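You operate a simulated robot arm through the tools that you are given. There is no shell and no other tool.

Carry out the task below with a simulated two-armed robot. There is one attempt and no reset: what you move stays moved.

Task
Scan the grey tag, key in its pier and confirm it as RUSH.
Fine: the blue button scans, the flight board gives the pier; knob to RUSH, then the green button.

The check looks at the end state, three seconds after you hand in, the way a careful person would. Anything else that was tipped, shoved, dropped, spilled or broken makes it a failure.

Robot
Two 6-joint arms with two-finger parallel grippers on one trunk that stands fixed in place. Base frame: the origin is at the foot of the trunk, x ahead of it, y to its left, z up. Lengths are in m, angles in degrees, forces in N, time in s.
The left shoulder is at [0.28, 0.185, 1.055], the right one opposite. With the tool pointing down near the work surface each hand reaches from about 0.56 to 0.94 m from the base axis, measured 20 degrees to its own side. Payload 1.57 kg a hand.
The TCP of each hand is the grasp point between the finger pads, 0.03 m short of the fingertips. In the tool frame z runs along the fingers and y along their closing line. Largest opening 0.08 m; finger width 0.017, thickness 0.012; the body of the gripper, 0.04 by 0.082 m, starts 0.08 m behind the TCP.
Orientation is that of the tool frame in the base frame, as a unit quaternion [w, x, y, z]. With the fingers straight down and closing along the base's y, the tool's x points along the base's -x, its y along +y and its z along -z.

Tools
- The arms move only by the tool step_arm. It takes "left_targets", "right_targets" or both (then of equal length, played together; a hand with none holds still); each is a list of rows, each an object (a shift or turn left out is 0, a gripper value left out holds the last) with "xyz": the shift along the base's x, y, z in units of 25 mm (1.0 is 25 mm), a list of three; "dr": the turn, a rotation vector about the base's x, y, z in units of 4 degrees (1.0 is 4 degrees), a list of three. In form: [{"xyz": [dx, dy, dz], "dr": [rx, ry, rz]}, ...]. A call has 1 to 20 rows; each row shifts and turns the commanded pose from where the row before left it. "left_jaw" and "right_jaw" are, for a hand that has rows, the closure, from 0 (fully open) to 1 (shut), set as the call begins (left out, the last holds). A call with a number of a shift or a turn outside -1 to 1 is refused whole. Rows are played at 5 a second. More than 0.05 m and 8.6 degrees between two rows, or a gripper value outside its range, and nothing of the call is played. A pose out of reach is approached as far as the arm can. The call stops where the force on the tool passes 40 N (or 10 N more than at its start, if that is more) or the arm is blocked; 0.2 s more then pass. The fingers move at their own pace (about 0.153 m/s each) and stop on an object; they squeeze with about 39 N. The grip force told is the motor's: it shows also when the fingers shut on nothing. Time passes only in rows, and 0.2 s behind the last, so rows that do not move let the fingers close. It gives the time, the measured TCP pose, the force on the tool (base axes), the opening and the grip force at its end, in the units of the frame above (readings bear some noise), with the torque about the TCP (base axes, N m) and any sound that the robot's microphone picked up, and new pictures: "pictures" is both (left out), scene, wrist or none (wrist: the cameras of the hands that moved).
- Cameras (640 x 400 px; columns grow to the right, rows downward): "scene" is now at [0.2426, 0.0146, 1.5084]; the picture's right is [0.17, -0.99, 0.00], its down [-0.62, -0.11, -0.78] and it looks along [0.77, 0.13, -0.62] (base axes); focal length 311 px, centre (320, 200). "left" rides on the left gripper at [0.072, 0.007, -0.122] in its tool frame; the picture's right is [-0.09, 1.00, 0.00], its down [-0.84, -0.08, -0.54] and it looks along [-0.54, -0.05, 0.84] (tool axes); focal length 238 px, centre (320, 200). "right" rides on the right gripper at [0.072, -0.007, -0.122] in its tool frame; the picture's right is [0.09, 1.00, 0.00], its down [-0.84, 0.08, -0.54] and it looks along [-0.54, 0.05, 0.84] (tool axes); focal length 238 px, centre (320, 200).
- lift_body(by): slides the trunk up (or, below 0, down) by that many m; the arms and the scene camera ride with it, the base frame stays. It gives what a move gives, with no picture.
- head_to(pan, tilt): turns the head with the scene camera to pan (to the left, within 86 degrees either way) and tilt (down, from -29 to 69), counted from straight ahead of the robot. It gives what a move gives, and a new picture of the scene camera.
- probe_pixels(camera, pixels): for up to 12 pixels [column, row] of the newest picture of that camera ("zoom" is the newest enlarged one), the place [x, y, z] in the base frame of the surface seen there, good to about 0.002 m. The clock stands still meanwhile.
- zoom(camera, box): a new picture of the part [left, top, right, bottom] of that camera's present view, enlarged. The clock stands still meanwhile.
- hand_in(): hands the job in; it is judged then, once.

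Open the grippers and draw the arms clear of the work before you hand the job in, unless the task says otherwise.

The tools are called after "Call:" as a command line: name --argument value ..., lists and objects as JSON in quotes. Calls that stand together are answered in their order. step_arm: Moves the arms, as the interface text tells. Its arguments: {"type":"object","properties":{"left_targets":{"type":"array","items":{"type":"object","properties":{"xyz":{"type":"array","items":{"type":"number"}},"dr":{"type":"array","items":{"type":"number"}}}}},"left_jaw":{"type":"number"},"right_targets":{"type":"array","items":{"type":"object","properties":{"xyz":{"type":"array","items":{"type":"number"}},"dr":{"type":"array","items":{"type":"number"}}}}},"right_jaw":{"type":"number"},"pictures":{"type":"string","enum":["both","scene","wrist","none"]}},"required":[]} The other tools are called the same way: lift_body (by) moves the trunk up or down; head_to (pan, tilt) turns the head that bears the scene camera; probe_pixels (camera, pixels) gives the place of the surface under pixels of a picture; zoom (camera, box) takes an enlarged picture of a part of a camera's view; hand_in () hands the job in.

At the start:

```text
time_s: 0.0
left_tcp_pos: [0.5185, 0.2831, 1.258]
left_tcp_rot: [0.0, 0.0, 1.0, -0.001]
left_contact_force: [-0.7, -0.4, 0.3]
left_moment: [0.0, 0.02, 0.0]
left_gripper_width: 0.08
left_grasp_force: 0.1
right_tcp_pos: [0.5577, -0.2465, 1.1776]
right_tcp_rot: [0.0, 0.0, 1.0, 0.0]
right_contact_force: [0.1, 0.6, -0.5]
right_moment: [0.02, -0.01, 0.03]
right_gripper_width: 0.0802
right_grasp_force: 0.0
trunk travel left (down, up): [-0.75, 0.24]
head pan, tilt (commanded): [9.8, 38.7]
```

scene: 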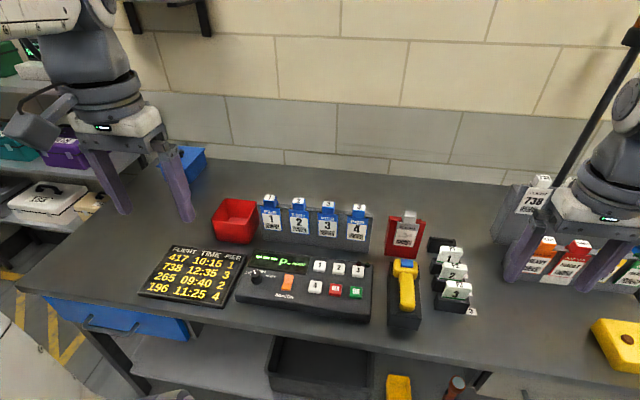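
right: 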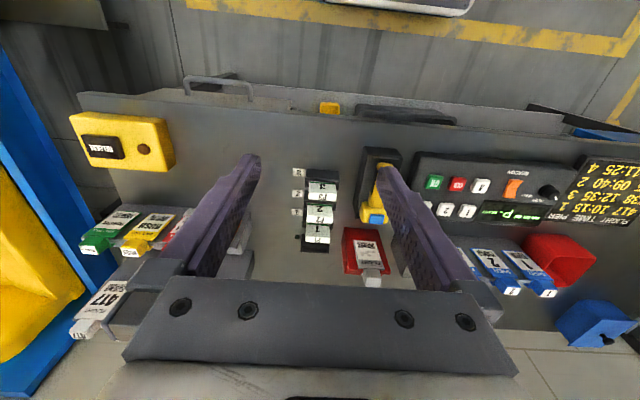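
left: 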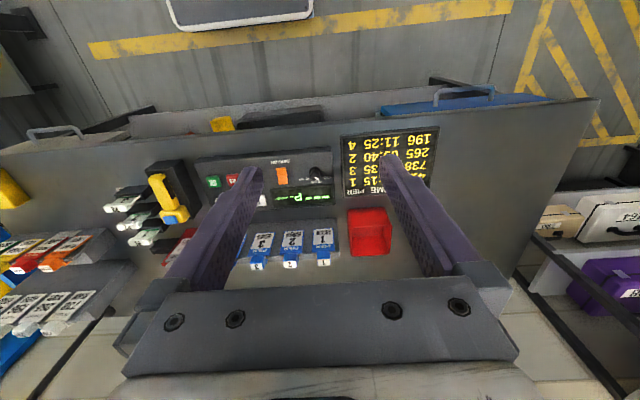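

I'll start by enlarging the parts of the scene: the console (240-370, 245-325), scanner (405, 285), the tag racks and the board.

Call:
zoom --camera "scene" --box '[220, 230, 390, 336]'

Call:
zoom --camera "scene" --box '[370, 200, 500, 340]'

Call:
zoom --camera "scene" --box '[480, 160, 640, 300]'

Call:
zoom --camera "scene" --box '[130, 230, 260, 310]'

```text
3.76 times, centred on (305, 283) of scene
```

zoom: 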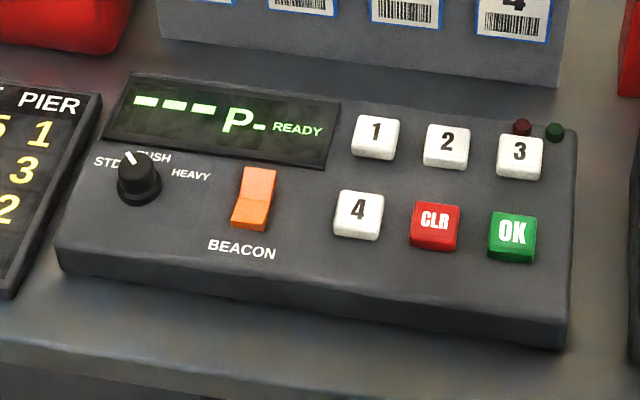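

```text
2.86 times, centred on (435, 270) of scene
```

zoom: 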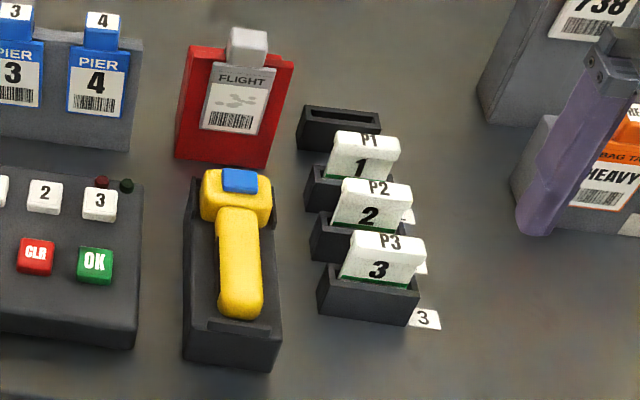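

```text
2.86 times, centred on (560, 230) of scene
```

zoom: 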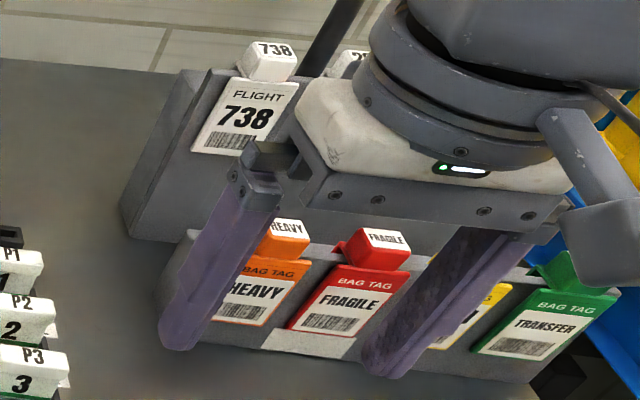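

```text
4.92 times, centred on (195, 270) of scene
```

zoom: 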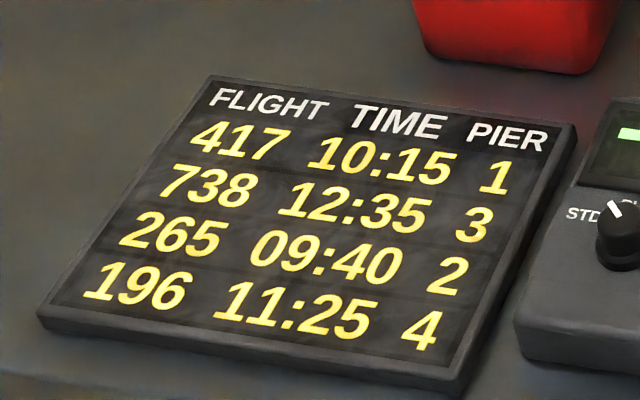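

The grey tag appears to sit in the red holder at (405, 235) with its flight number smudged; the scanner lies in its cradle at (403, 285). I look closer at both and probe the main places.

Call:
zoom --camera "scene" --box '[376, 204, 436, 264]'

Call:
zoom --camera "scene" --box '[370, 250, 440, 336]'

Call:
probe_pixels --camera "scene" --pixels '[[405, 262], [405, 280], [407, 300], [404, 322], [398, 330], [404, 218], [404, 232], [402, 248], [390, 250], [425, 330], [420, 290], [390, 290]]'

Call:
probe_pixels --camera "scene" --pixels '[[257, 274], [287, 283], [320, 266], [339, 268], [358, 271], [315, 287], [335, 290], [356, 292], [290, 300], [300, 320], [350, 315], [365, 295]]'

```text
6.67 times, centred on (406, 234) of scene
```

zoom: 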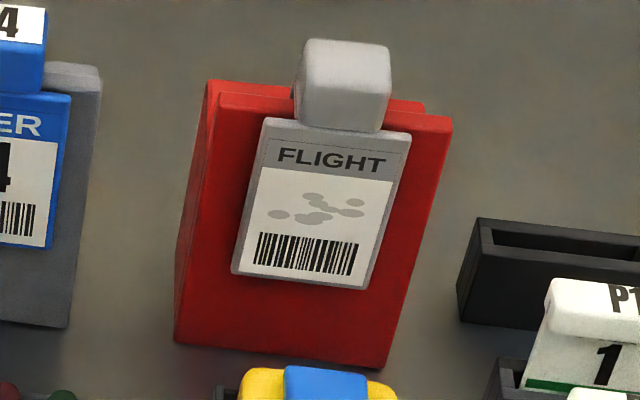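

```text
4.65 times, centred on (405, 293) of scene
```

zoom: 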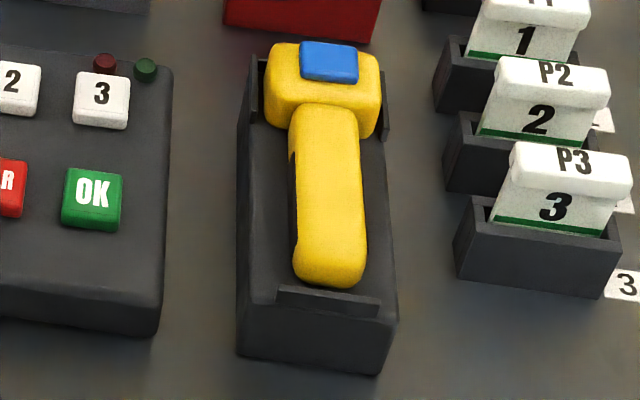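

```text
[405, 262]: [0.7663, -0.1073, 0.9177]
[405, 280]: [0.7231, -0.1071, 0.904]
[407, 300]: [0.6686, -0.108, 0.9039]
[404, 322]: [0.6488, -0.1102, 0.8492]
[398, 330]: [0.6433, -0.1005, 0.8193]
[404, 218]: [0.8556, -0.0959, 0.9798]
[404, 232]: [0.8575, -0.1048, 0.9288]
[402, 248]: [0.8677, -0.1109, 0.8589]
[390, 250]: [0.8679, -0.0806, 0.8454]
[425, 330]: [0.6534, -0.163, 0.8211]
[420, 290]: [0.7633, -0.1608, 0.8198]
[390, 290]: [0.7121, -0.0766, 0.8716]
```

```text
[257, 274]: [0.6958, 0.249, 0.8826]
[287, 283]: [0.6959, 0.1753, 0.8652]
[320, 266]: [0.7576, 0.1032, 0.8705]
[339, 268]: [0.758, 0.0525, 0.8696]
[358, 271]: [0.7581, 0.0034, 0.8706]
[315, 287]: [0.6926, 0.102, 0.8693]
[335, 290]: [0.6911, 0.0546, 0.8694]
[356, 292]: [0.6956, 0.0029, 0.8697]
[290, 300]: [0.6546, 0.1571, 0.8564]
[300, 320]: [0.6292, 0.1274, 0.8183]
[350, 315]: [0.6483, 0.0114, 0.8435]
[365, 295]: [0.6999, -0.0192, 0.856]
```

The tag (404, 232) is at x≈0.857, straight in line with the scanner head (405, 262). I close the right gripper and bring the right hand above the scanner for a close look.

Call:
step_arm --right_targets '[{"xyz": [0.8, 0.93, -0.4]}, {"xyz": [0.8, 0.93, -0.4]}, {"xyz": [0.8, 0.93, -0.4]}, {"xyz": [0.8, 0.93, -0.4]}, {"xyz": [0.8, 0.93, -0.4]}, {"xyz": [0.8, 0.93, -0.4]}, {"xyz": [0, 0, 0]}]' --right_jaw 1

```text
time_s: 1.6
left_tcp_pos: [0.5181, 0.284, 1.2581]
left_tcp_rot: [0.0, 0.0, 1.0, 0.0]
left_contact_force: [0.7, 0.5, 0.0]
left_moment: [-0.03, 0.03, 0.0]
left_gripper_width: 0.0798
left_grasp_force: 0.0
right_tcp_pos: [0.6794, -0.1017, 1.1199]
right_tcp_rot: [0.0, 0.0, 1.0, 0.0]
right_contact_force: [-0.1, 0.4, -0.5]
right_moment: [0.03, -0.01, 0.0]
right_gripper_width: 0.0
right_grasp_force: 20.8
trunk travel left (down, up): [-0.75, 0.24]
head pan, tilt (commanded): [9.8, 38.7]
```

scene: 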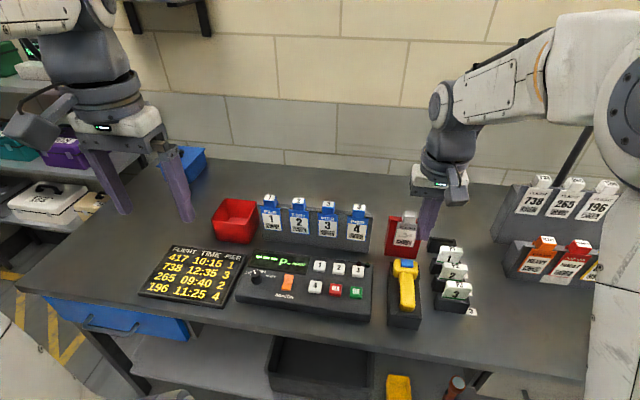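
right: 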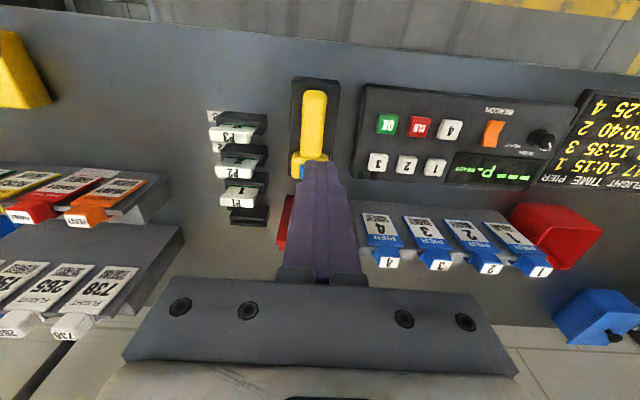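

The hand is above the scanner; I enlarge the wrist view of it (315, 130) and the knob area (500-555, 130-150).

Call:
zoom --camera "right" --box '[265, 60, 375, 260]'

Call:
zoom --camera "right" --box '[470, 80, 580, 190]'

Call:
zoom --camera "scene" --box '[240, 254, 300, 304]'

```text
2.00 times, centred on (320, 160) of right
```

zoom: 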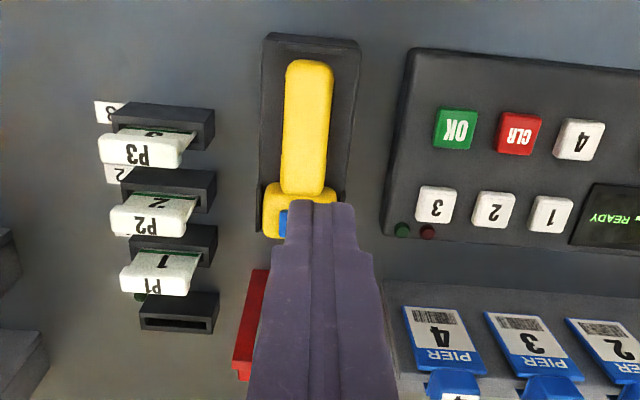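

```text
3.64 times, centred on (525, 135) of right
```

zoom: 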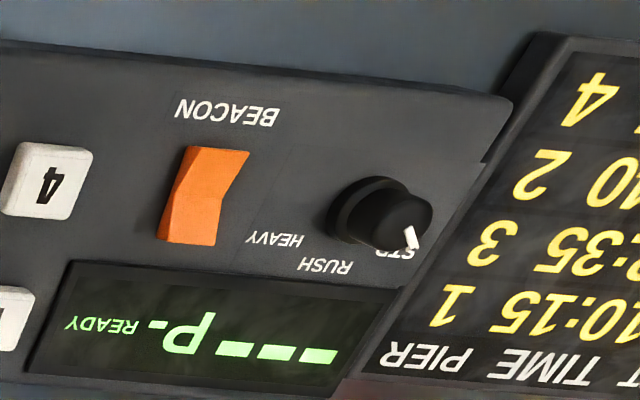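

```text
8.00 times, centred on (270, 279) of scene
```

zoom: 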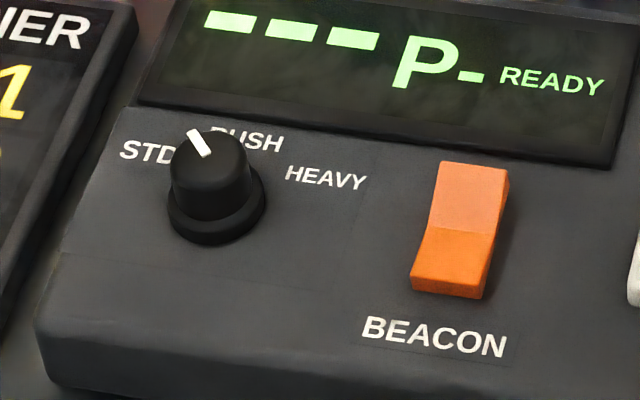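

The pointer seems to point at STD. I probe the labels and knob for the turn angle, plus the scanner head and tag geometry.

Call:
probe_pixels --camera "scene" --pixels '[[254, 272], [259, 272], [255, 270], [266, 271], [270, 276], [249, 273], [257, 278], [264, 281], [252, 281], [258, 284], [285, 277], [284, 288]]'

Call:
probe_pixels --camera "right" --pixels '[[540, 135], [530, 140], [545, 128], [538, 146], [302, 160], [308, 150], [322, 130], [305, 160], [299, 170], [297, 140], [333, 140], [318, 95]]'

Call:
probe_pixels --camera "zoom" --pixels '[[200, 143], [210, 170], [150, 152], [245, 140], [325, 178], [180, 235], [265, 205], [170, 160], [245, 160], [212, 245], [465, 190], [455, 260]]'

```text
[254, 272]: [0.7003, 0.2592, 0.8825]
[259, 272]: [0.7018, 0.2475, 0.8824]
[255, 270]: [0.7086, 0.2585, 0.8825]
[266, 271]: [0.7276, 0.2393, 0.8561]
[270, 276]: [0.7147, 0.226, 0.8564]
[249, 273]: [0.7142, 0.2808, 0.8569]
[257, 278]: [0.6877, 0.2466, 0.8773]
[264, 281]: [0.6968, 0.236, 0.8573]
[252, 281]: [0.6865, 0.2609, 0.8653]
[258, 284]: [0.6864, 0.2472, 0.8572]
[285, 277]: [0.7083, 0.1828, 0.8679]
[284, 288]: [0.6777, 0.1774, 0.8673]
```

```text
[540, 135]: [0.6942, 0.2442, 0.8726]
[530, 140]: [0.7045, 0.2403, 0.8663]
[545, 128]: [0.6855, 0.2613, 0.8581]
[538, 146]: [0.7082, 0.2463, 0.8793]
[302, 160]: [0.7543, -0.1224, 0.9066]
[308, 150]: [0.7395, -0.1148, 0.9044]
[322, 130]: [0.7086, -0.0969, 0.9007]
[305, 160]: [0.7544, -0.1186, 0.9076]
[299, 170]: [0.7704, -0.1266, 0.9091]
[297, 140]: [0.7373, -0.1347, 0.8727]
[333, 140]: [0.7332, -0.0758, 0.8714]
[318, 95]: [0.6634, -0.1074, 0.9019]
```

```text
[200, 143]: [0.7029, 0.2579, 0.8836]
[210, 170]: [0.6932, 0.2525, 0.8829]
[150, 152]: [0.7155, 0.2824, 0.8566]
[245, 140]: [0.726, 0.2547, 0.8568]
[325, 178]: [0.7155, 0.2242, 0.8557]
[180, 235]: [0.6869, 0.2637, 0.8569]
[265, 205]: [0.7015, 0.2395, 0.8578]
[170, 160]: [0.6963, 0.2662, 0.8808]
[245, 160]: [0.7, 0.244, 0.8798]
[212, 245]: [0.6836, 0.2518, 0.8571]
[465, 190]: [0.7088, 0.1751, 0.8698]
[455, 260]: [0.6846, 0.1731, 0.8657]
```

I probe the blue button's edges (399-414, 259-268) and the cradle around the head before pressing.

Call:
probe_pixels --camera "scene" --pixels '[[407, 260], [407, 263], [407, 266], [402, 263], [412, 263], [407, 269], [398, 264], [416, 264], [392, 268], [418, 268], [407, 257], [403, 242]]'

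Call:
zoom --camera "scene" --box '[385, 235, 435, 285]'

```text
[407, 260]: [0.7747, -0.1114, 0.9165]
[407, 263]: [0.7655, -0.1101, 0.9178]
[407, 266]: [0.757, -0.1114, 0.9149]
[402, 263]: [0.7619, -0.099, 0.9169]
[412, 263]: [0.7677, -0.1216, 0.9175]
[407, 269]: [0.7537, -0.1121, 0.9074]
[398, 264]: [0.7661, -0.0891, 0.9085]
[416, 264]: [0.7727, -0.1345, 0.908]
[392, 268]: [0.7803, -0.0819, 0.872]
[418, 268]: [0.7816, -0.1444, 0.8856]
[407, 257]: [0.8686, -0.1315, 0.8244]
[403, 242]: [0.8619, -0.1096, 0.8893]
```

```text
8.00 times, centred on (410, 260) of scene
```

zoom: 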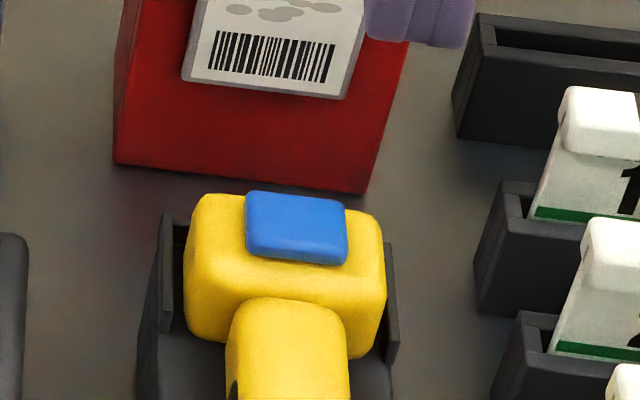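

The blue button's centre is about (0.765, -0.110, 0.918) and the head lines up with the barcode at (403, 242). I move the closed right fingers to just above the button.

Call:
step_arm --right_targets '[{"xyz": [0.87, -0.03, -0.8]}, {"xyz": [0.87, -0.03, -0.8]}, {"xyz": [0.87, -0.03, -0.8]}, {"xyz": [0.87, -0.03, -0.8]}, {"xyz": [0, 0, -0.9]}, {"xyz": [0, 0, -0.9]}, {"xyz": [0, 0, -0.9]}, {"xyz": [0, 0, 0]}, {"xyz": [0, 0, 0]}]' --right_jaw 1

```text
time_s: 3.6
left_tcp_pos: [0.5166, 0.2829, 1.2585]
left_tcp_rot: [0.0, 0.0, 1.0, 0.001]
left_contact_force: [-0.2, 0.8, 0.1]
left_moment: [-0.03, 0.01, -0.01]
left_gripper_width: 0.0802
left_grasp_force: 0.1
right_tcp_pos: [0.7653, -0.1077, 0.9707]
right_tcp_rot: [0.0, -0.001, 1.0, 0.001]
right_contact_force: [0.4, 0.4, 0.8]
right_moment: [-0.01, -0.02, 0.0]
right_gripper_width: 0.0
right_grasp_force: 21.0
trunk travel left (down, up): [-0.75, 0.24]
head pan, tilt (commanded): [9.8, 38.7]
```

scene: 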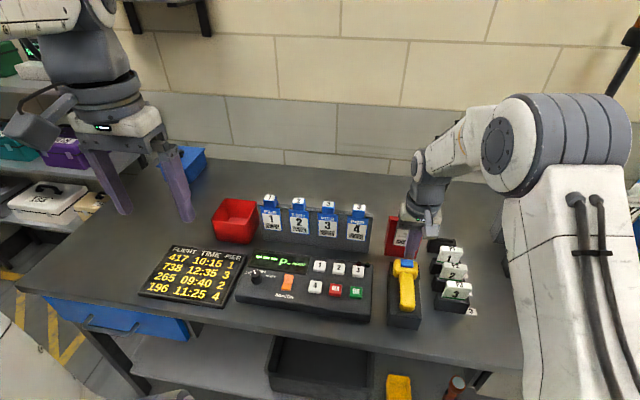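
right: 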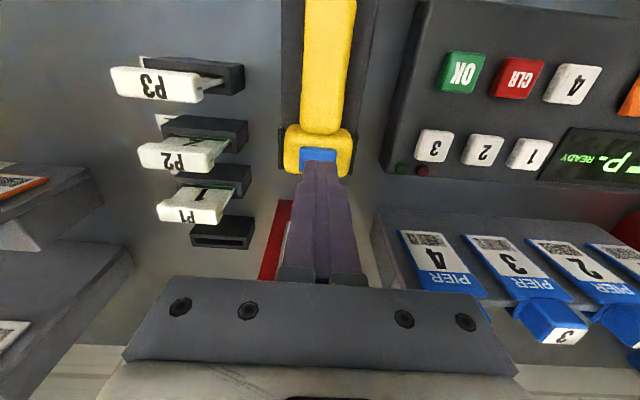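

Fingertips should be about 2 cm above the button; I check in an enlarged view that they stand over the blue button and clear of the tag's handle.

Call:
zoom --camera "scene" --box '[370, 200, 450, 280]'

Call:
zoom --camera "right" --box '[260, 100, 380, 220]'

```text
5.00 times, centred on (410, 240) of scene
```

zoom: 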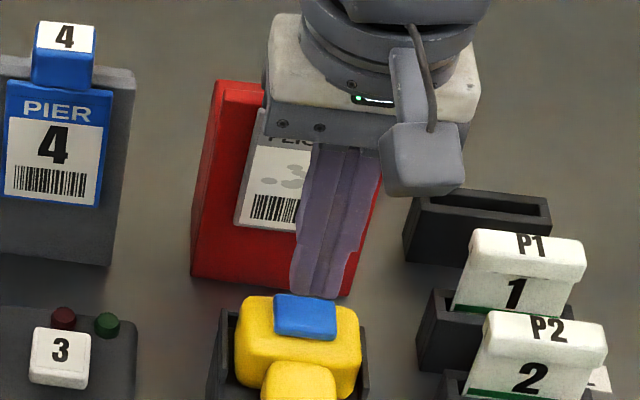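

```text
3.33 times, centred on (320, 160) of right
```

zoom: 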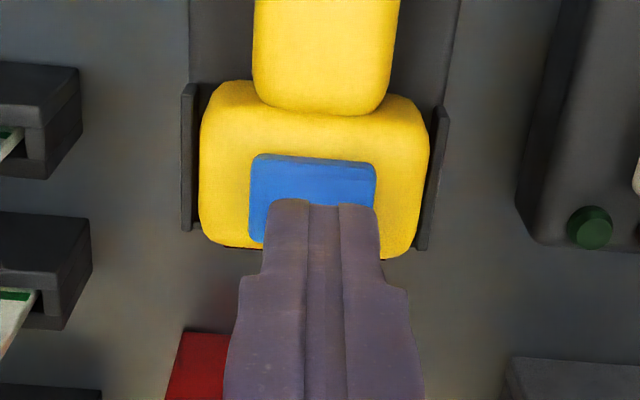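

I probe the fingertip itself (zoom of scene near (412, 257)) to check the offset to the button.

Call:
probe_pixels --camera "scene" --pixels '[[411, 257], [408, 256], [415, 257], [411, 250], [407, 262], [407, 265]]'

Call:
probe_pixels --camera "right" --pixels '[[320, 163], [312, 163], [330, 163], [320, 155], [310, 152], [332, 152]]'

```text
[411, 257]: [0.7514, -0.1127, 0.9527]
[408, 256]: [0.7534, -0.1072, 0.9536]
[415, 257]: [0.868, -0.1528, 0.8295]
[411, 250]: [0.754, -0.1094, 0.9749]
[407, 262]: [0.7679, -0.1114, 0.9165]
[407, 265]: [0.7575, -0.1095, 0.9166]
```

```text
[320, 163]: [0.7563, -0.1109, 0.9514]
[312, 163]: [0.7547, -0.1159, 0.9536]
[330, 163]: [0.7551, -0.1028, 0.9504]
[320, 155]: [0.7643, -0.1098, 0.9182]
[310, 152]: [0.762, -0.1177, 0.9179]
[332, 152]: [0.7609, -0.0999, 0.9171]
```

Fingertip centre is over the button (x≈0.763, y≈-0.110). I lower by about 25 mm, gently at the end, to touch it.

Call:
step_arm --right_targets '[{"xyz": [0, 0, -0.4]}, {"xyz": [0, 0, -0.4]}, {"xyz": [0, 0, -0.1]}, {"xyz": [0, 0, -0.1]}, {"xyz": [0, 0, 0]}]' --right_jaw 1 --pictures "both"

```text
time_s: 4.8
left_tcp_pos: [0.518, 0.2835, 1.2581]
left_tcp_rot: [0.0, 0.0, 1.0, 0.0]
left_contact_force: [-0.4, 0.3, -0.3]
left_moment: [0.01, -0.01, -0.01]
left_gripper_width: 0.0802
left_grasp_force: 0.0
right_tcp_pos: [0.7651, -0.1088, 0.9465]
right_tcp_rot: [0.001, 0.0, 1.0, 0.0]
right_contact_force: [-0.4, 0.4, 1.5]
right_moment: [0.04, -0.01, 0.0]
right_gripper_width: 0.0002
right_grasp_force: 21.2
trunk travel left (down, up): [-0.75, 0.24]
head pan, tilt (commanded): [9.8, 38.7]
```

scene: 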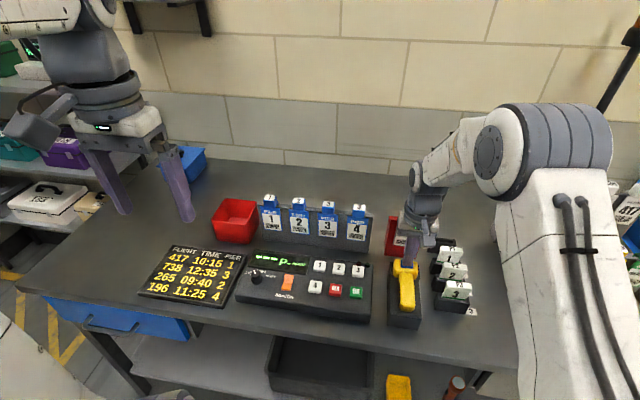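
right: 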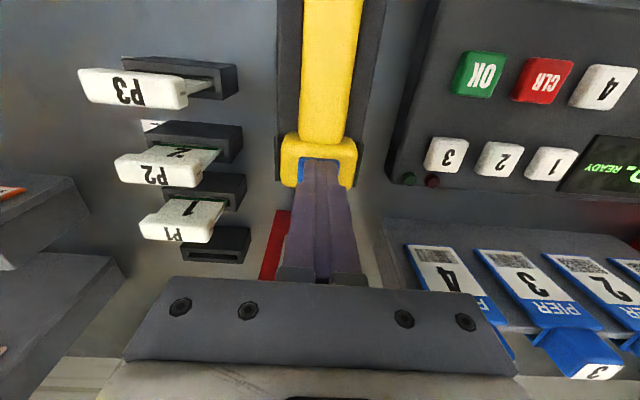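

Force shows about 1.5 N, so the fingertips are just touching the button. I press a few millimetres further.

Call:
step_arm --right_targets '[{"xyz": [0, 0, -0.08]}, {"xyz": [0, 0, -0.08]}, {"xyz": [0, 0, 0]}]' --right_jaw 1 --pictures "scene"

```text
time_s: 5.6
left_tcp_pos: [0.5176, 0.2841, 1.2579]
left_tcp_rot: [0.0, 0.0, 1.0, 0.0]
left_contact_force: [-0.5, 0.0, 0.3]
left_moment: [0.0, 0.0, 0.01]
left_gripper_width: 0.0801
left_grasp_force: 0.0
right_tcp_pos: [0.7644, -0.1098, 0.9412]
right_tcp_rot: [0.001, 0.0, 1.0, 0.0]
right_contact_force: [-0.6, 2.7, 5.2]
right_moment: [0.07, 0.01, 0.0]
right_gripper_width: 0.0
right_grasp_force: 21.2
trunk travel left (down, up): [-0.75, 0.24]
head pan, tilt (commanded): [9.8, 38.7]
heard: click
```

scene: 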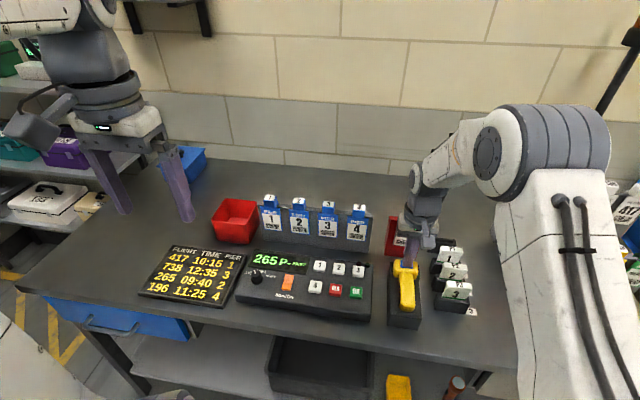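

A click was heard and the display at (280, 260) changed; I enlarge it and raise the right hand straight up off the button.

Call:
zoom --camera "scene" --box '[235, 240, 375, 325]'

Call:
step_arm --right_targets '[{"xyz": [0, 0, 0.4]}, {"xyz": [0, 0, 0.8]}, {"xyz": [0, 0, 0.8]}, {"xyz": [0, 0, 0.8]}, {"xyz": [0, 0, 0.8]}]' --right_jaw 1

```text
4.57 times, centred on (305, 282) of scene
```

zoom: 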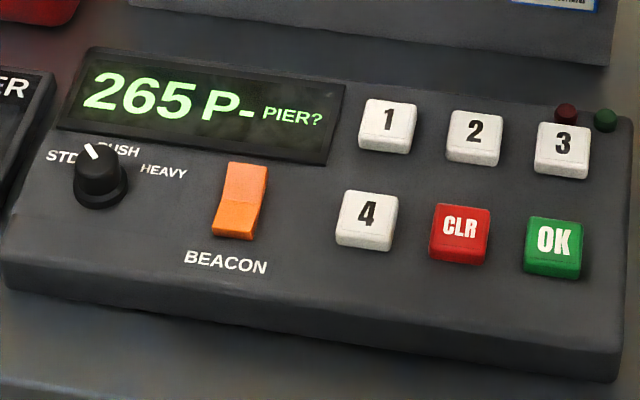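

```text
time_s: 6.8
left_tcp_pos: [0.5181, 0.2831, 1.2566]
left_tcp_rot: [0.0, 0.0, 1.0, -0.001]
left_contact_force: [0.4, -0.1, 0.1]
left_moment: [-0.02, 0.02, -0.01]
left_gripper_width: 0.0801
left_grasp_force: 0.0
right_tcp_pos: [0.7647, -0.1103, 1.0322]
right_tcp_rot: [0.0, 0.0, 1.0, 0.0]
right_contact_force: [0.3, 0.0, -0.2]
right_moment: [-0.02, 0.01, 0.01]
right_gripper_width: 0.0002
right_grasp_force: 21.2
trunk travel left (down, up): [-0.75, 0.24]
head pan, tilt (commanded): [9.8, 38.7]
```

scene: 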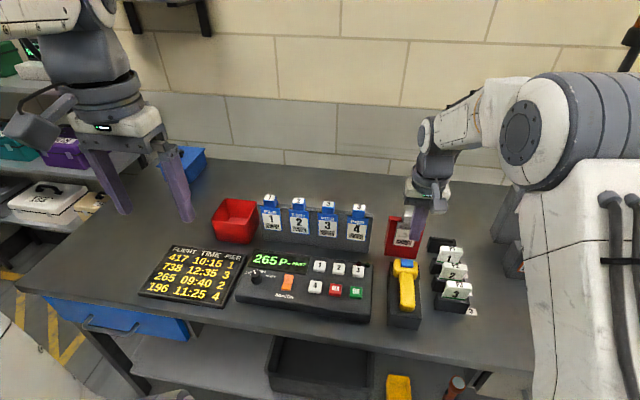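
right: 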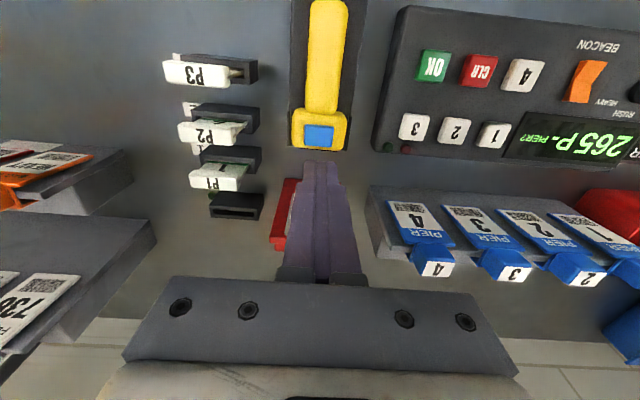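

The display reads "265 P- PIER?"; the board lists 265 → pier 2. I re-read the board and probe key 2 (339, 268) and the blue-tag rack behind it for clearance.

Call:
zoom --camera "scene" --box '[130, 235, 260, 310]'

Call:
probe_pixels --camera "scene" --pixels '[[328, 205], [328, 210], [357, 208], [357, 214], [340, 240], [340, 250], [340, 266], [339, 268], [339, 271], [335, 268], [343, 269], [299, 203]]'

Call:
probe_pixels --camera "right" --pixels '[[454, 131], [446, 131], [463, 131], [454, 124], [454, 138], [414, 127], [432, 66], [425, 66], [440, 66], [432, 58], [432, 74], [494, 135]]'

```text
4.92 times, centred on (195, 272) of scene
```

zoom: 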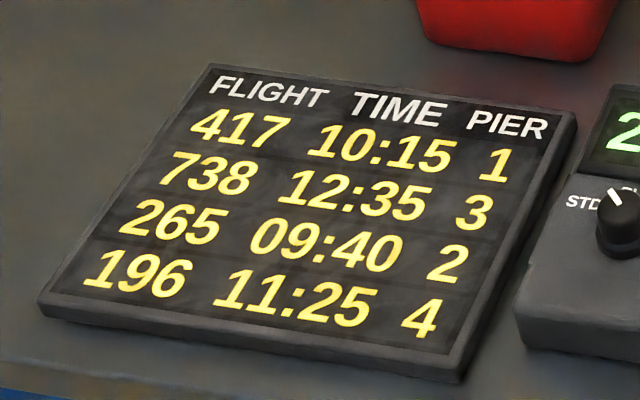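

```text
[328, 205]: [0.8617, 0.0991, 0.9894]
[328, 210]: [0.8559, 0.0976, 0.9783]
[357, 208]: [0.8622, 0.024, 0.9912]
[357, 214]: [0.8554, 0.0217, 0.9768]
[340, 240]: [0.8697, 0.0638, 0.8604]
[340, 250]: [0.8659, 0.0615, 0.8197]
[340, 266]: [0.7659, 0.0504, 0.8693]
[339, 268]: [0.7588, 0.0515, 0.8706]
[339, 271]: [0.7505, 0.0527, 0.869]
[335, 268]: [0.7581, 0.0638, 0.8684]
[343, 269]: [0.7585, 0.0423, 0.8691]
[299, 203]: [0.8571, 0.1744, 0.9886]
```

```text
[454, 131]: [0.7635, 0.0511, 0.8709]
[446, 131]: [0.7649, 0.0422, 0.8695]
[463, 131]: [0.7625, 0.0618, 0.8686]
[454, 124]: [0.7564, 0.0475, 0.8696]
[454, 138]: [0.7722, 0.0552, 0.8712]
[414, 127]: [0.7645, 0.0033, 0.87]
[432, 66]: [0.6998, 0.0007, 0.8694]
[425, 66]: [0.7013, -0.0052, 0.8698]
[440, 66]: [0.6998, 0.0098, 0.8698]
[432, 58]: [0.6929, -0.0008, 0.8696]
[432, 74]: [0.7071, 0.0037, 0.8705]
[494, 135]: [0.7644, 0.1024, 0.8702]
```

The board still says 265 → 2. Key 2's centre is about (0.760, 0.052, 0.870) and the rack is 8 cm beyond, so I bring the right fingers over it, stopping 15 mm above.

Call:
step_arm --right_targets '[{"xyz": [-0.027, 0.926, 0]}, {"xyz": [-0.027, 0.926, 0]}, {"xyz": [-0.027, 0.926, 0]}, {"xyz": [-0.027, 0.926, 0]}, {"xyz": [-0.027, 0.926, 0]}, {"xyz": [-0.027, 0.926, 0]}, {"xyz": [-0.027, 0.926, 0]}, {"xyz": [0, 0, -0.928]}, {"xyz": [0, 0, -0.928]}, {"xyz": [0, 0, -0.928]}, {"xyz": [0, 0, -0.928]}, {"xyz": [0, 0, -0.928]}, {"xyz": [0, 0, 0]}]' --right_jaw 1

```text
time_s: 9.6
left_tcp_pos: [0.5178, 0.2829, 1.2579]
left_tcp_rot: [0.0, 0.001, 1.0, 0.0]
left_contact_force: [-0.4, 0.7, -0.7]
left_moment: [0.01, -0.02, -0.04]
left_gripper_width: 0.0802
left_grasp_force: 0.0
right_tcp_pos: [0.7607, 0.0535, 0.9165]
right_tcp_rot: [0.0, 0.001, 1.0, -0.001]
right_contact_force: [-0.4, -0.9, -0.1]
right_moment: [0.01, -0.01, 0.03]
right_gripper_width: 0.0
right_grasp_force: 21.1
trunk travel left (down, up): [-0.75, 0.24]
head pan, tilt (commanded): [9.8, 38.7]
```

scene: 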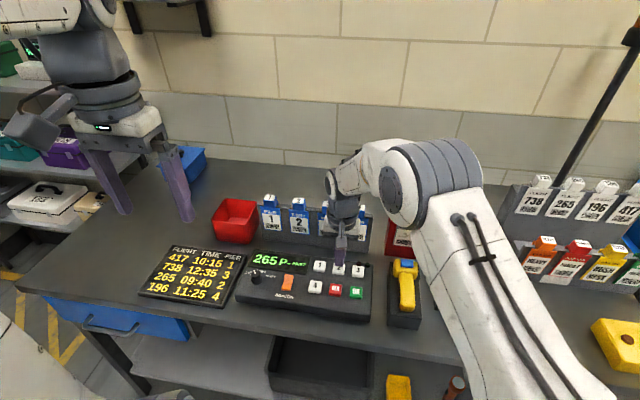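
right: 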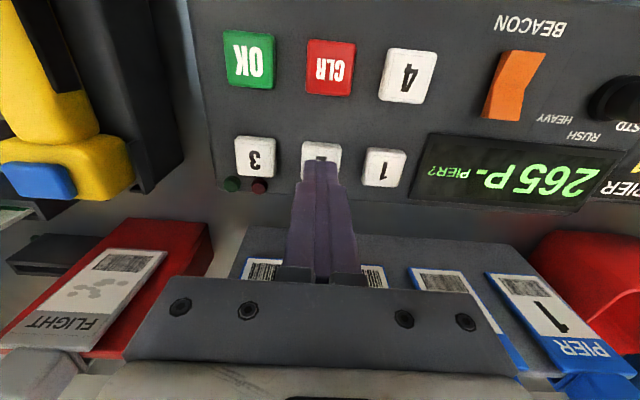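

Fingertips stand over key 2 (320, 155 in the wrist view). I lower to touch and press a few millimetres.

Call:
step_arm --right_targets '[{"xyz": [0, 0, -0.4]}, {"xyz": [0, 0, -0.2]}, {"xyz": [0, 0, -0.08]}, {"xyz": [0, 0, -0.08]}, {"xyz": [0, 0, 0]}]' --right_jaw 1 --pictures "both"

```text
time_s: 10.8
left_tcp_pos: [0.5177, 0.2837, 1.2578]
left_tcp_rot: [-0.001, 0.0, 1.0, 0.0]
left_contact_force: [0.2, -0.7, 0.5]
left_moment: [0.03, 0.04, 0.0]
left_gripper_width: 0.0801
left_grasp_force: 0.0
right_tcp_pos: [0.7606, 0.0527, 0.8964]
right_tcp_rot: [0.0, 0.0, 1.0, -0.001]
right_contact_force: [0.1, 0.8, 1.2]
right_moment: [0.01, 0.01, 0.02]
right_gripper_width: 0.0
right_grasp_force: 21.2
trunk travel left (down, up): [-0.75, 0.24]
head pan, tilt (commanded): [9.8, 38.7]
```

scene: 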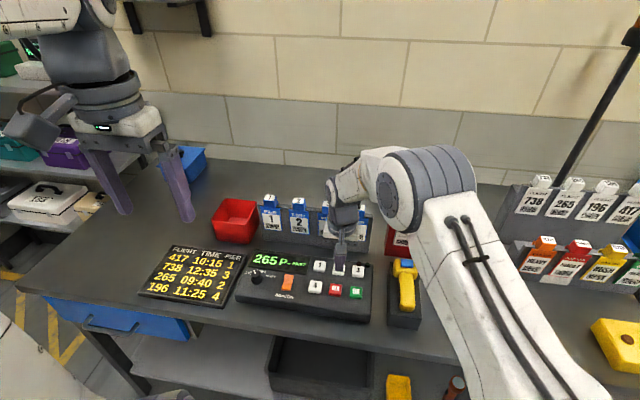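
right: 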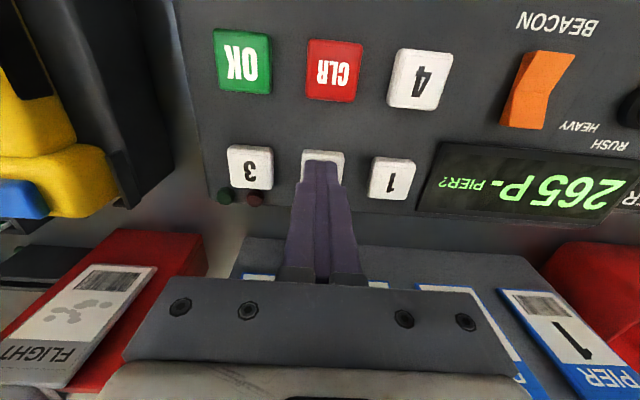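

Contact has just begun (1.2 N) with no click yet. I press about 4 mm further.

Call:
step_arm --right_targets '[{"xyz": [0, 0, -0.08]}, {"xyz": [0, 0, -0.06]}, {"xyz": [0, 0, 0]}]' --right_jaw 1 --pictures "both"

```text
time_s: 11.6
left_tcp_pos: [0.5186, 0.2832, 1.258]
left_tcp_rot: [0.0, 0.0, 1.0, 0.001]
left_contact_force: [-0.7, 0.2, 0.9]
left_moment: [0.0, 0.0, -0.02]
left_gripper_width: 0.0801
left_grasp_force: 0.1
right_tcp_pos: [0.7605, 0.0527, 0.8931]
right_tcp_rot: [0.001, 0.0, 1.0, 0.0]
right_contact_force: [0.6, 1.4, 6.4]
right_moment: [0.02, -0.02, -0.01]
right_gripper_width: 0.0
right_grasp_force: 21.4
trunk travel left (down, up): [-0.75, 0.24]
head pan, tilt (commanded): [9.8, 38.7]
heard: click
```

scene: 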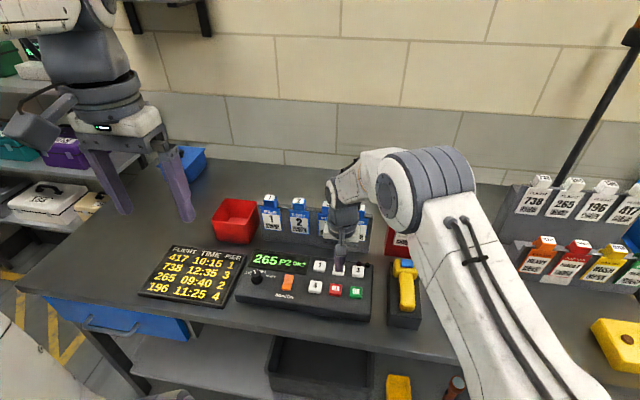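
right: 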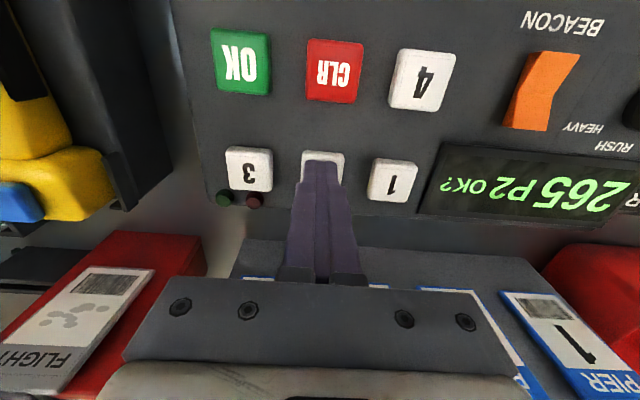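

The display now reads "265 P2 OK?". I lift the right hand off the key and back to the right, and bring the open left hand above the knob (255, 278) for a close look.

Call:
step_arm --right_targets '[{"xyz": [0, 0, 0.4]}, {"xyz": [0, 0, 0.9]}, {"xyz": [0, 0, 0.9]}, {"xyz": [0, 0, 0.9]}, {"xyz": [0, 0, 0.9]}, {"xyz": [-0.3, -0.9, 0.4]}, {"xyz": [-0.3, -0.9, 0.4]}, {"xyz": [-0.3, -0.9, 0.4]}, {"xyz": [-0.3, -0.9, 0.4]}, {"xyz": [-0.3, -0.9, 0]}, {"xyz": [-0.3, -0.9, 0]}, {"xyz": [-0.3, -0.9, 0]}, {"xyz": [0, 0, 0]}]' --left_targets '[{"xyz": [0, 0, 0]}, {"xyz": [0, 0, 0]}, {"xyz": [0, 0, 0]}, {"xyz": [0, 0, 0]}, {"xyz": [0.885, -0.15, -1.0]}, {"xyz": [0.885, -0.15, -1.0]}, {"xyz": [0.885, -0.15, -1.0]}, {"xyz": [0.885, -0.15, -1.0]}, {"xyz": [0.885, -0.15, -1.0]}, {"xyz": [0.885, -0.15, -1.0]}, {"xyz": [0.885, -0.15, -1.0]}, {"xyz": [0.885, -0.15, -1.0]}, {"xyz": [0, 0, 0]}]' --right_jaw 1 --left_jaw 0

```text
time_s: 14.4
left_tcp_pos: [0.6934, 0.2533, 1.0563]
left_tcp_rot: [0.0, 0.0, 1.0, 0.001]
left_contact_force: [-0.1, 0.0, 0.0]
left_moment: [0.02, 0.0, 0.01]
left_gripper_width: 0.08
left_grasp_force: 0.1
right_tcp_pos: [0.7069, -0.1051, 1.036]
right_tcp_rot: [-0.001, 0.001, 1.0, 0.0]
right_contact_force: [-0.5, -0.2, -0.7]
right_moment: [-0.02, 0.03, -0.01]
right_gripper_width: 0.0
right_grasp_force: 21.0
trunk travel left (down, up): [-0.75, 0.24]
head pan, tilt (commanded): [9.8, 38.7]
```

scene: 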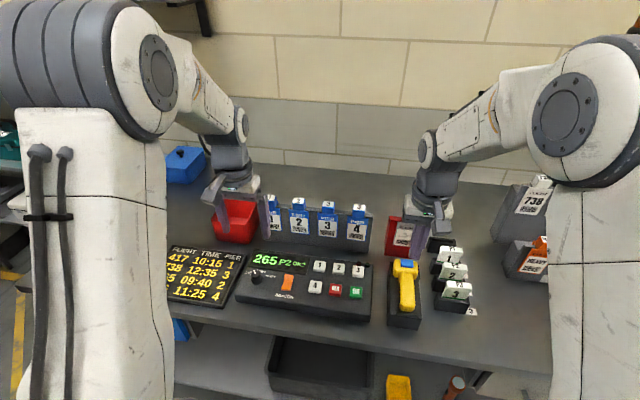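
right: 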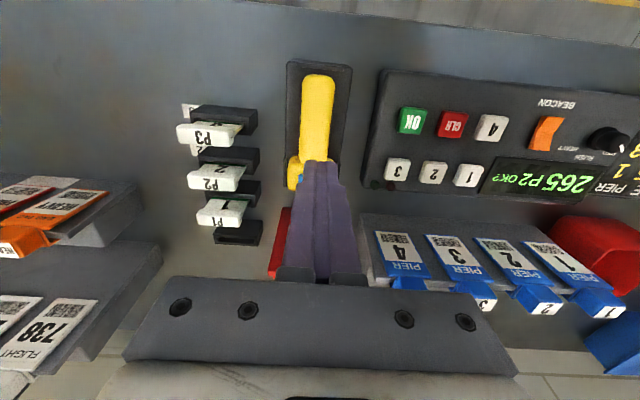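
left: 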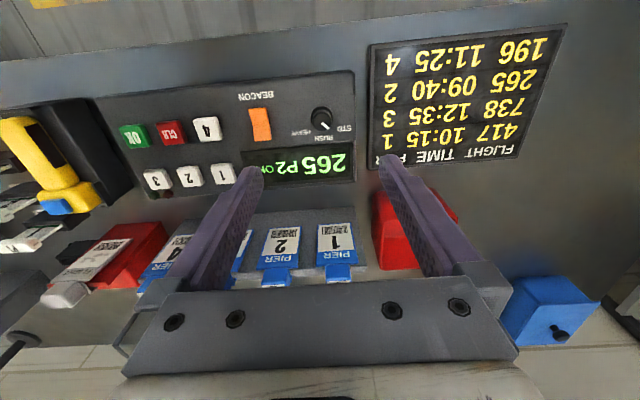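

The knob is at (321, 117) in the left wrist view, from nearly above. I enlarge it and probe its place and the labels.

Call:
zoom --camera "left" --box '[290, 95, 362, 140]'

Call:
probe_pixels --camera "left" --pixels '[[313, 117], [329, 117], [321, 109], [321, 123], [321, 116], [326, 123], [320, 127], [324, 137], [346, 128], [298, 132], [308, 120], [333, 118]]'

```text
8.89 times, centred on (326, 118) of left
```

zoom: 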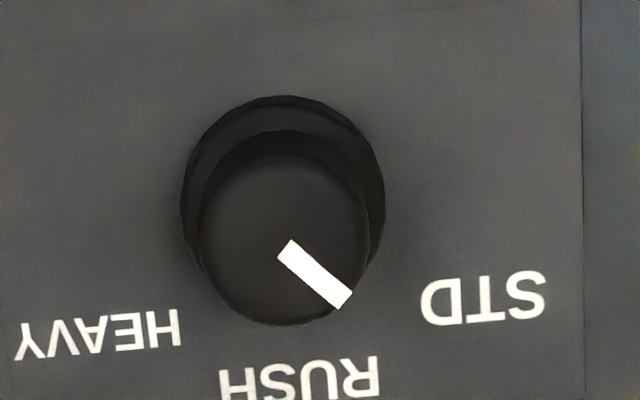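

```text
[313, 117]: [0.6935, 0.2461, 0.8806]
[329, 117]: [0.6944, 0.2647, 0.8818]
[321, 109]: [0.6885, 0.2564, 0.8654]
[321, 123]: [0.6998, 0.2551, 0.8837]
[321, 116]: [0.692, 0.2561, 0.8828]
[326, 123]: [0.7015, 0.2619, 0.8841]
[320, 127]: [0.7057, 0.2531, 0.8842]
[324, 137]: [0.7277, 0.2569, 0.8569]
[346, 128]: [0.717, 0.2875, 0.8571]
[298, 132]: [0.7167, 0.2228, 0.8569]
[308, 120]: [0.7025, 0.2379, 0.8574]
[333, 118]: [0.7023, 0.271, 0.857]
```

I probe the pointer's ends and knob edges on the enlarged picture to get the angle.

Call:
probe_pixels --camera "zoom" --pixels '[[290, 250], [342, 298], [205, 240], [364, 240], [285, 318], [283, 165], [183, 200], [383, 200], [300, 380], [483, 300], [97, 333], [285, 238]]'

```text
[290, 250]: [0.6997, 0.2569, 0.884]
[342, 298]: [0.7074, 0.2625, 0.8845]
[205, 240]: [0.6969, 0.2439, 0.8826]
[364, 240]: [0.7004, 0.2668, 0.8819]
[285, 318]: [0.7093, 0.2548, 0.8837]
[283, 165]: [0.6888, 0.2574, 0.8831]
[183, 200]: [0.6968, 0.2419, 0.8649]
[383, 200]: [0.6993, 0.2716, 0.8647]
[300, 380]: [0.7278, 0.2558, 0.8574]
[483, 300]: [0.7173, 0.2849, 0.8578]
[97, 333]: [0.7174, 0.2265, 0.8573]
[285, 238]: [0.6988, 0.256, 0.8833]
```

Knob centre is about (0.698, 0.2555) with top z 0.884, pointer about 37-40° left of straight ahead (STD); RUSH is straight ahead. I part-close the left gripper to about 5 cm and descend to just above the knob.

Call:
step_arm --left_targets '[{"xyz": [0.02, 0.013, -0.853]}, {"xyz": [0.02, 0.013, -0.853]}, {"xyz": [0.02, 0.013, -0.853]}, {"xyz": [0.02, 0.013, -0.853]}, {"xyz": [0.02, 0.013, -0.853]}, {"xyz": [0.02, 0.013, -0.853]}, {"xyz": [0, 0, 0]}]' --left_jaw 0.38

Call:
probe_pixels --camera "scene" --pixels '[[236, 285], [232, 300], [240, 262], [228, 290]]'

```text
time_s: 16.0
left_tcp_pos: [0.697, 0.2555, 0.9296]
left_tcp_rot: [0.0, 0.0, 1.0, 0.0]
left_contact_force: [-0.2, -0.2, 0.0]
left_moment: [-0.01, 0.01, 0.0]
left_gripper_width: 0.0498
left_grasp_force: 0.0
right_tcp_pos: [0.7064, -0.1056, 1.0345]
right_tcp_rot: [0.0, 0.0, 1.0, 0.0]
right_contact_force: [-0.1, -0.3, -0.3]
right_moment: [0.01, -0.04, 0.01]
right_gripper_width: 0.0001
right_grasp_force: 21.3
trunk travel left (down, up): [-0.75, 0.24]
head pan, tilt (commanded): [9.8, 38.7]
```

scene: 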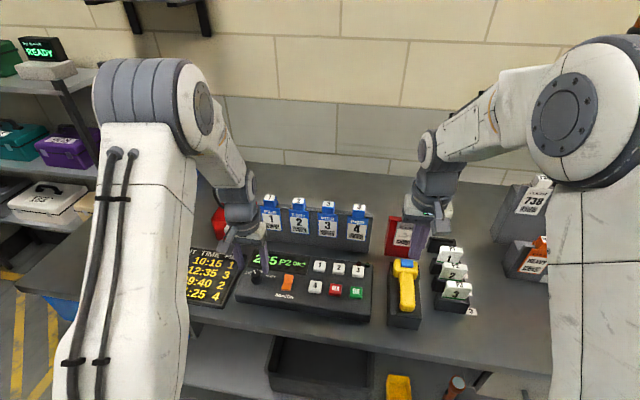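
left: 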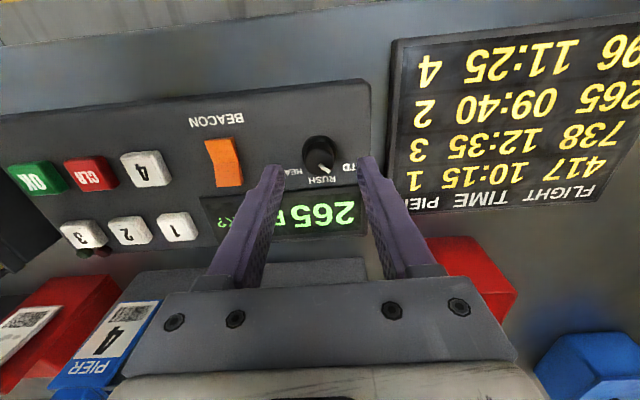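

```text
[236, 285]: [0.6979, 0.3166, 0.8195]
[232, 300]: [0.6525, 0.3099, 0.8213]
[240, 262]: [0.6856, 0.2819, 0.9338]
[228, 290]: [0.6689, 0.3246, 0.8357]
```

I enlarge the wrist view and probe the fingertips (270, 170) and (368, 162) against the knob at (320, 155).

Call:
zoom --camera "left" --box '[240, 110, 400, 210]'

Call:
probe_pixels --camera "left" --pixels '[[268, 172], [278, 170], [362, 163], [371, 162], [372, 175], [268, 185], [311, 153], [330, 153], [320, 145], [320, 165]]'

```text
4.00 times, centred on (320, 160) of left
```

zoom: 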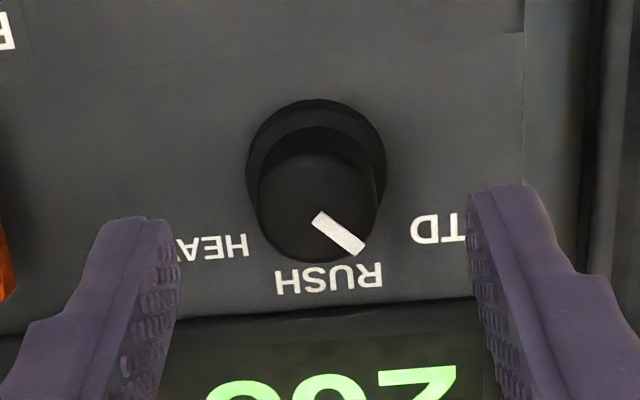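

```text
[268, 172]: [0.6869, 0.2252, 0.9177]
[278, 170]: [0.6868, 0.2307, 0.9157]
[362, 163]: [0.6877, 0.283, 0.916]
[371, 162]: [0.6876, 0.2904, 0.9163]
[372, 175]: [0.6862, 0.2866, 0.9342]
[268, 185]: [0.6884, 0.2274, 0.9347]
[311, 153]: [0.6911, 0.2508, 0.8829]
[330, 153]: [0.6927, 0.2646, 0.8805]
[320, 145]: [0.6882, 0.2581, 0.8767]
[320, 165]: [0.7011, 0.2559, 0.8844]
```

The fingers straddle the knob evenly (inner faces y≈0.231 and 0.283, knob 0.244-0.267). I lower by 33 mm so the pads surround the knob.

Call:
step_arm --left_targets '[{"xyz": [0.08, -0.02, -0.4]}, {"xyz": [0, 0, -0.5]}, {"xyz": [0, 0, -0.43]}, {"xyz": [0, 0, 0]}]' --left_jaw 0.38

```text
time_s: 17.0
left_tcp_pos: [0.7001, 0.254, 0.8968]
left_tcp_rot: [-0.001, 0.0, 1.0, 0.002]
left_contact_force: [0.3, 0.5, -1.0]
left_moment: [0.01, 0.03, 0.02]
left_gripper_width: 0.0494
left_grasp_force: 0.2
right_tcp_pos: [0.7068, -0.1066, 1.0361]
right_tcp_rot: [0.0, -0.001, 1.0, 0.0]
right_contact_force: [-0.8, 0.0, 0.1]
right_moment: [0.0, 0.0, 0.0]
right_gripper_width: 0.0002
right_grasp_force: 20.5
trunk travel left (down, up): [-0.75, 0.24]
head pan, tilt (commanded): [9.8, 38.7]
```

scene: 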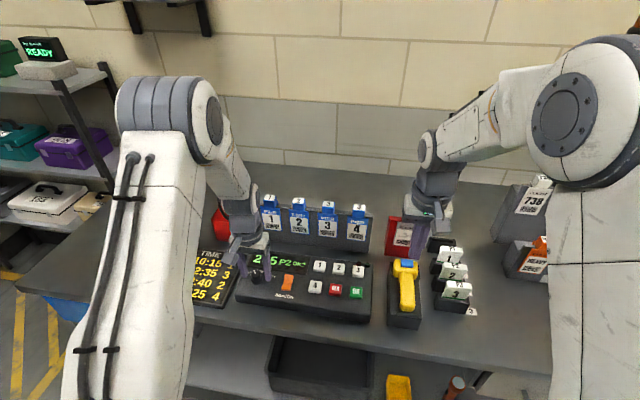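
left: 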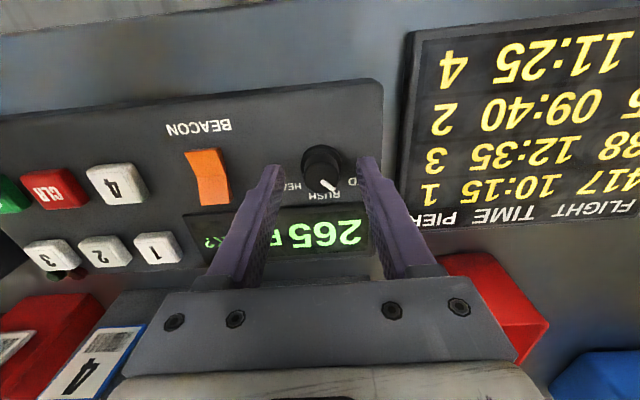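

I enlarge the wrist view to check the pads are around the knob at (322, 168) before closing.

Call:
zoom --camera "left" --box '[250, 125, 390, 212]'

Call:
probe_pixels --camera "left" --pixels '[[268, 172], [278, 170], [362, 163], [371, 162], [311, 165], [335, 165], [320, 155], [320, 178]]'

```text
4.57 times, centred on (320, 168) of left
```

zoom: 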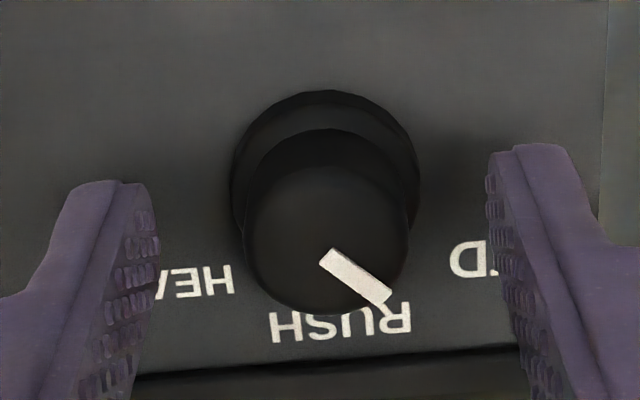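

```text
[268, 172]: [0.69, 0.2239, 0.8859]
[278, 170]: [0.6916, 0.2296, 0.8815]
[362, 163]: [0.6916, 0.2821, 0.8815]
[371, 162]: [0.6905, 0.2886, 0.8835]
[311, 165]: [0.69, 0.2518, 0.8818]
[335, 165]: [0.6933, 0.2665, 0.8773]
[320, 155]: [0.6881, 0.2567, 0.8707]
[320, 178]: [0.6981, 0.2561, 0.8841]
```

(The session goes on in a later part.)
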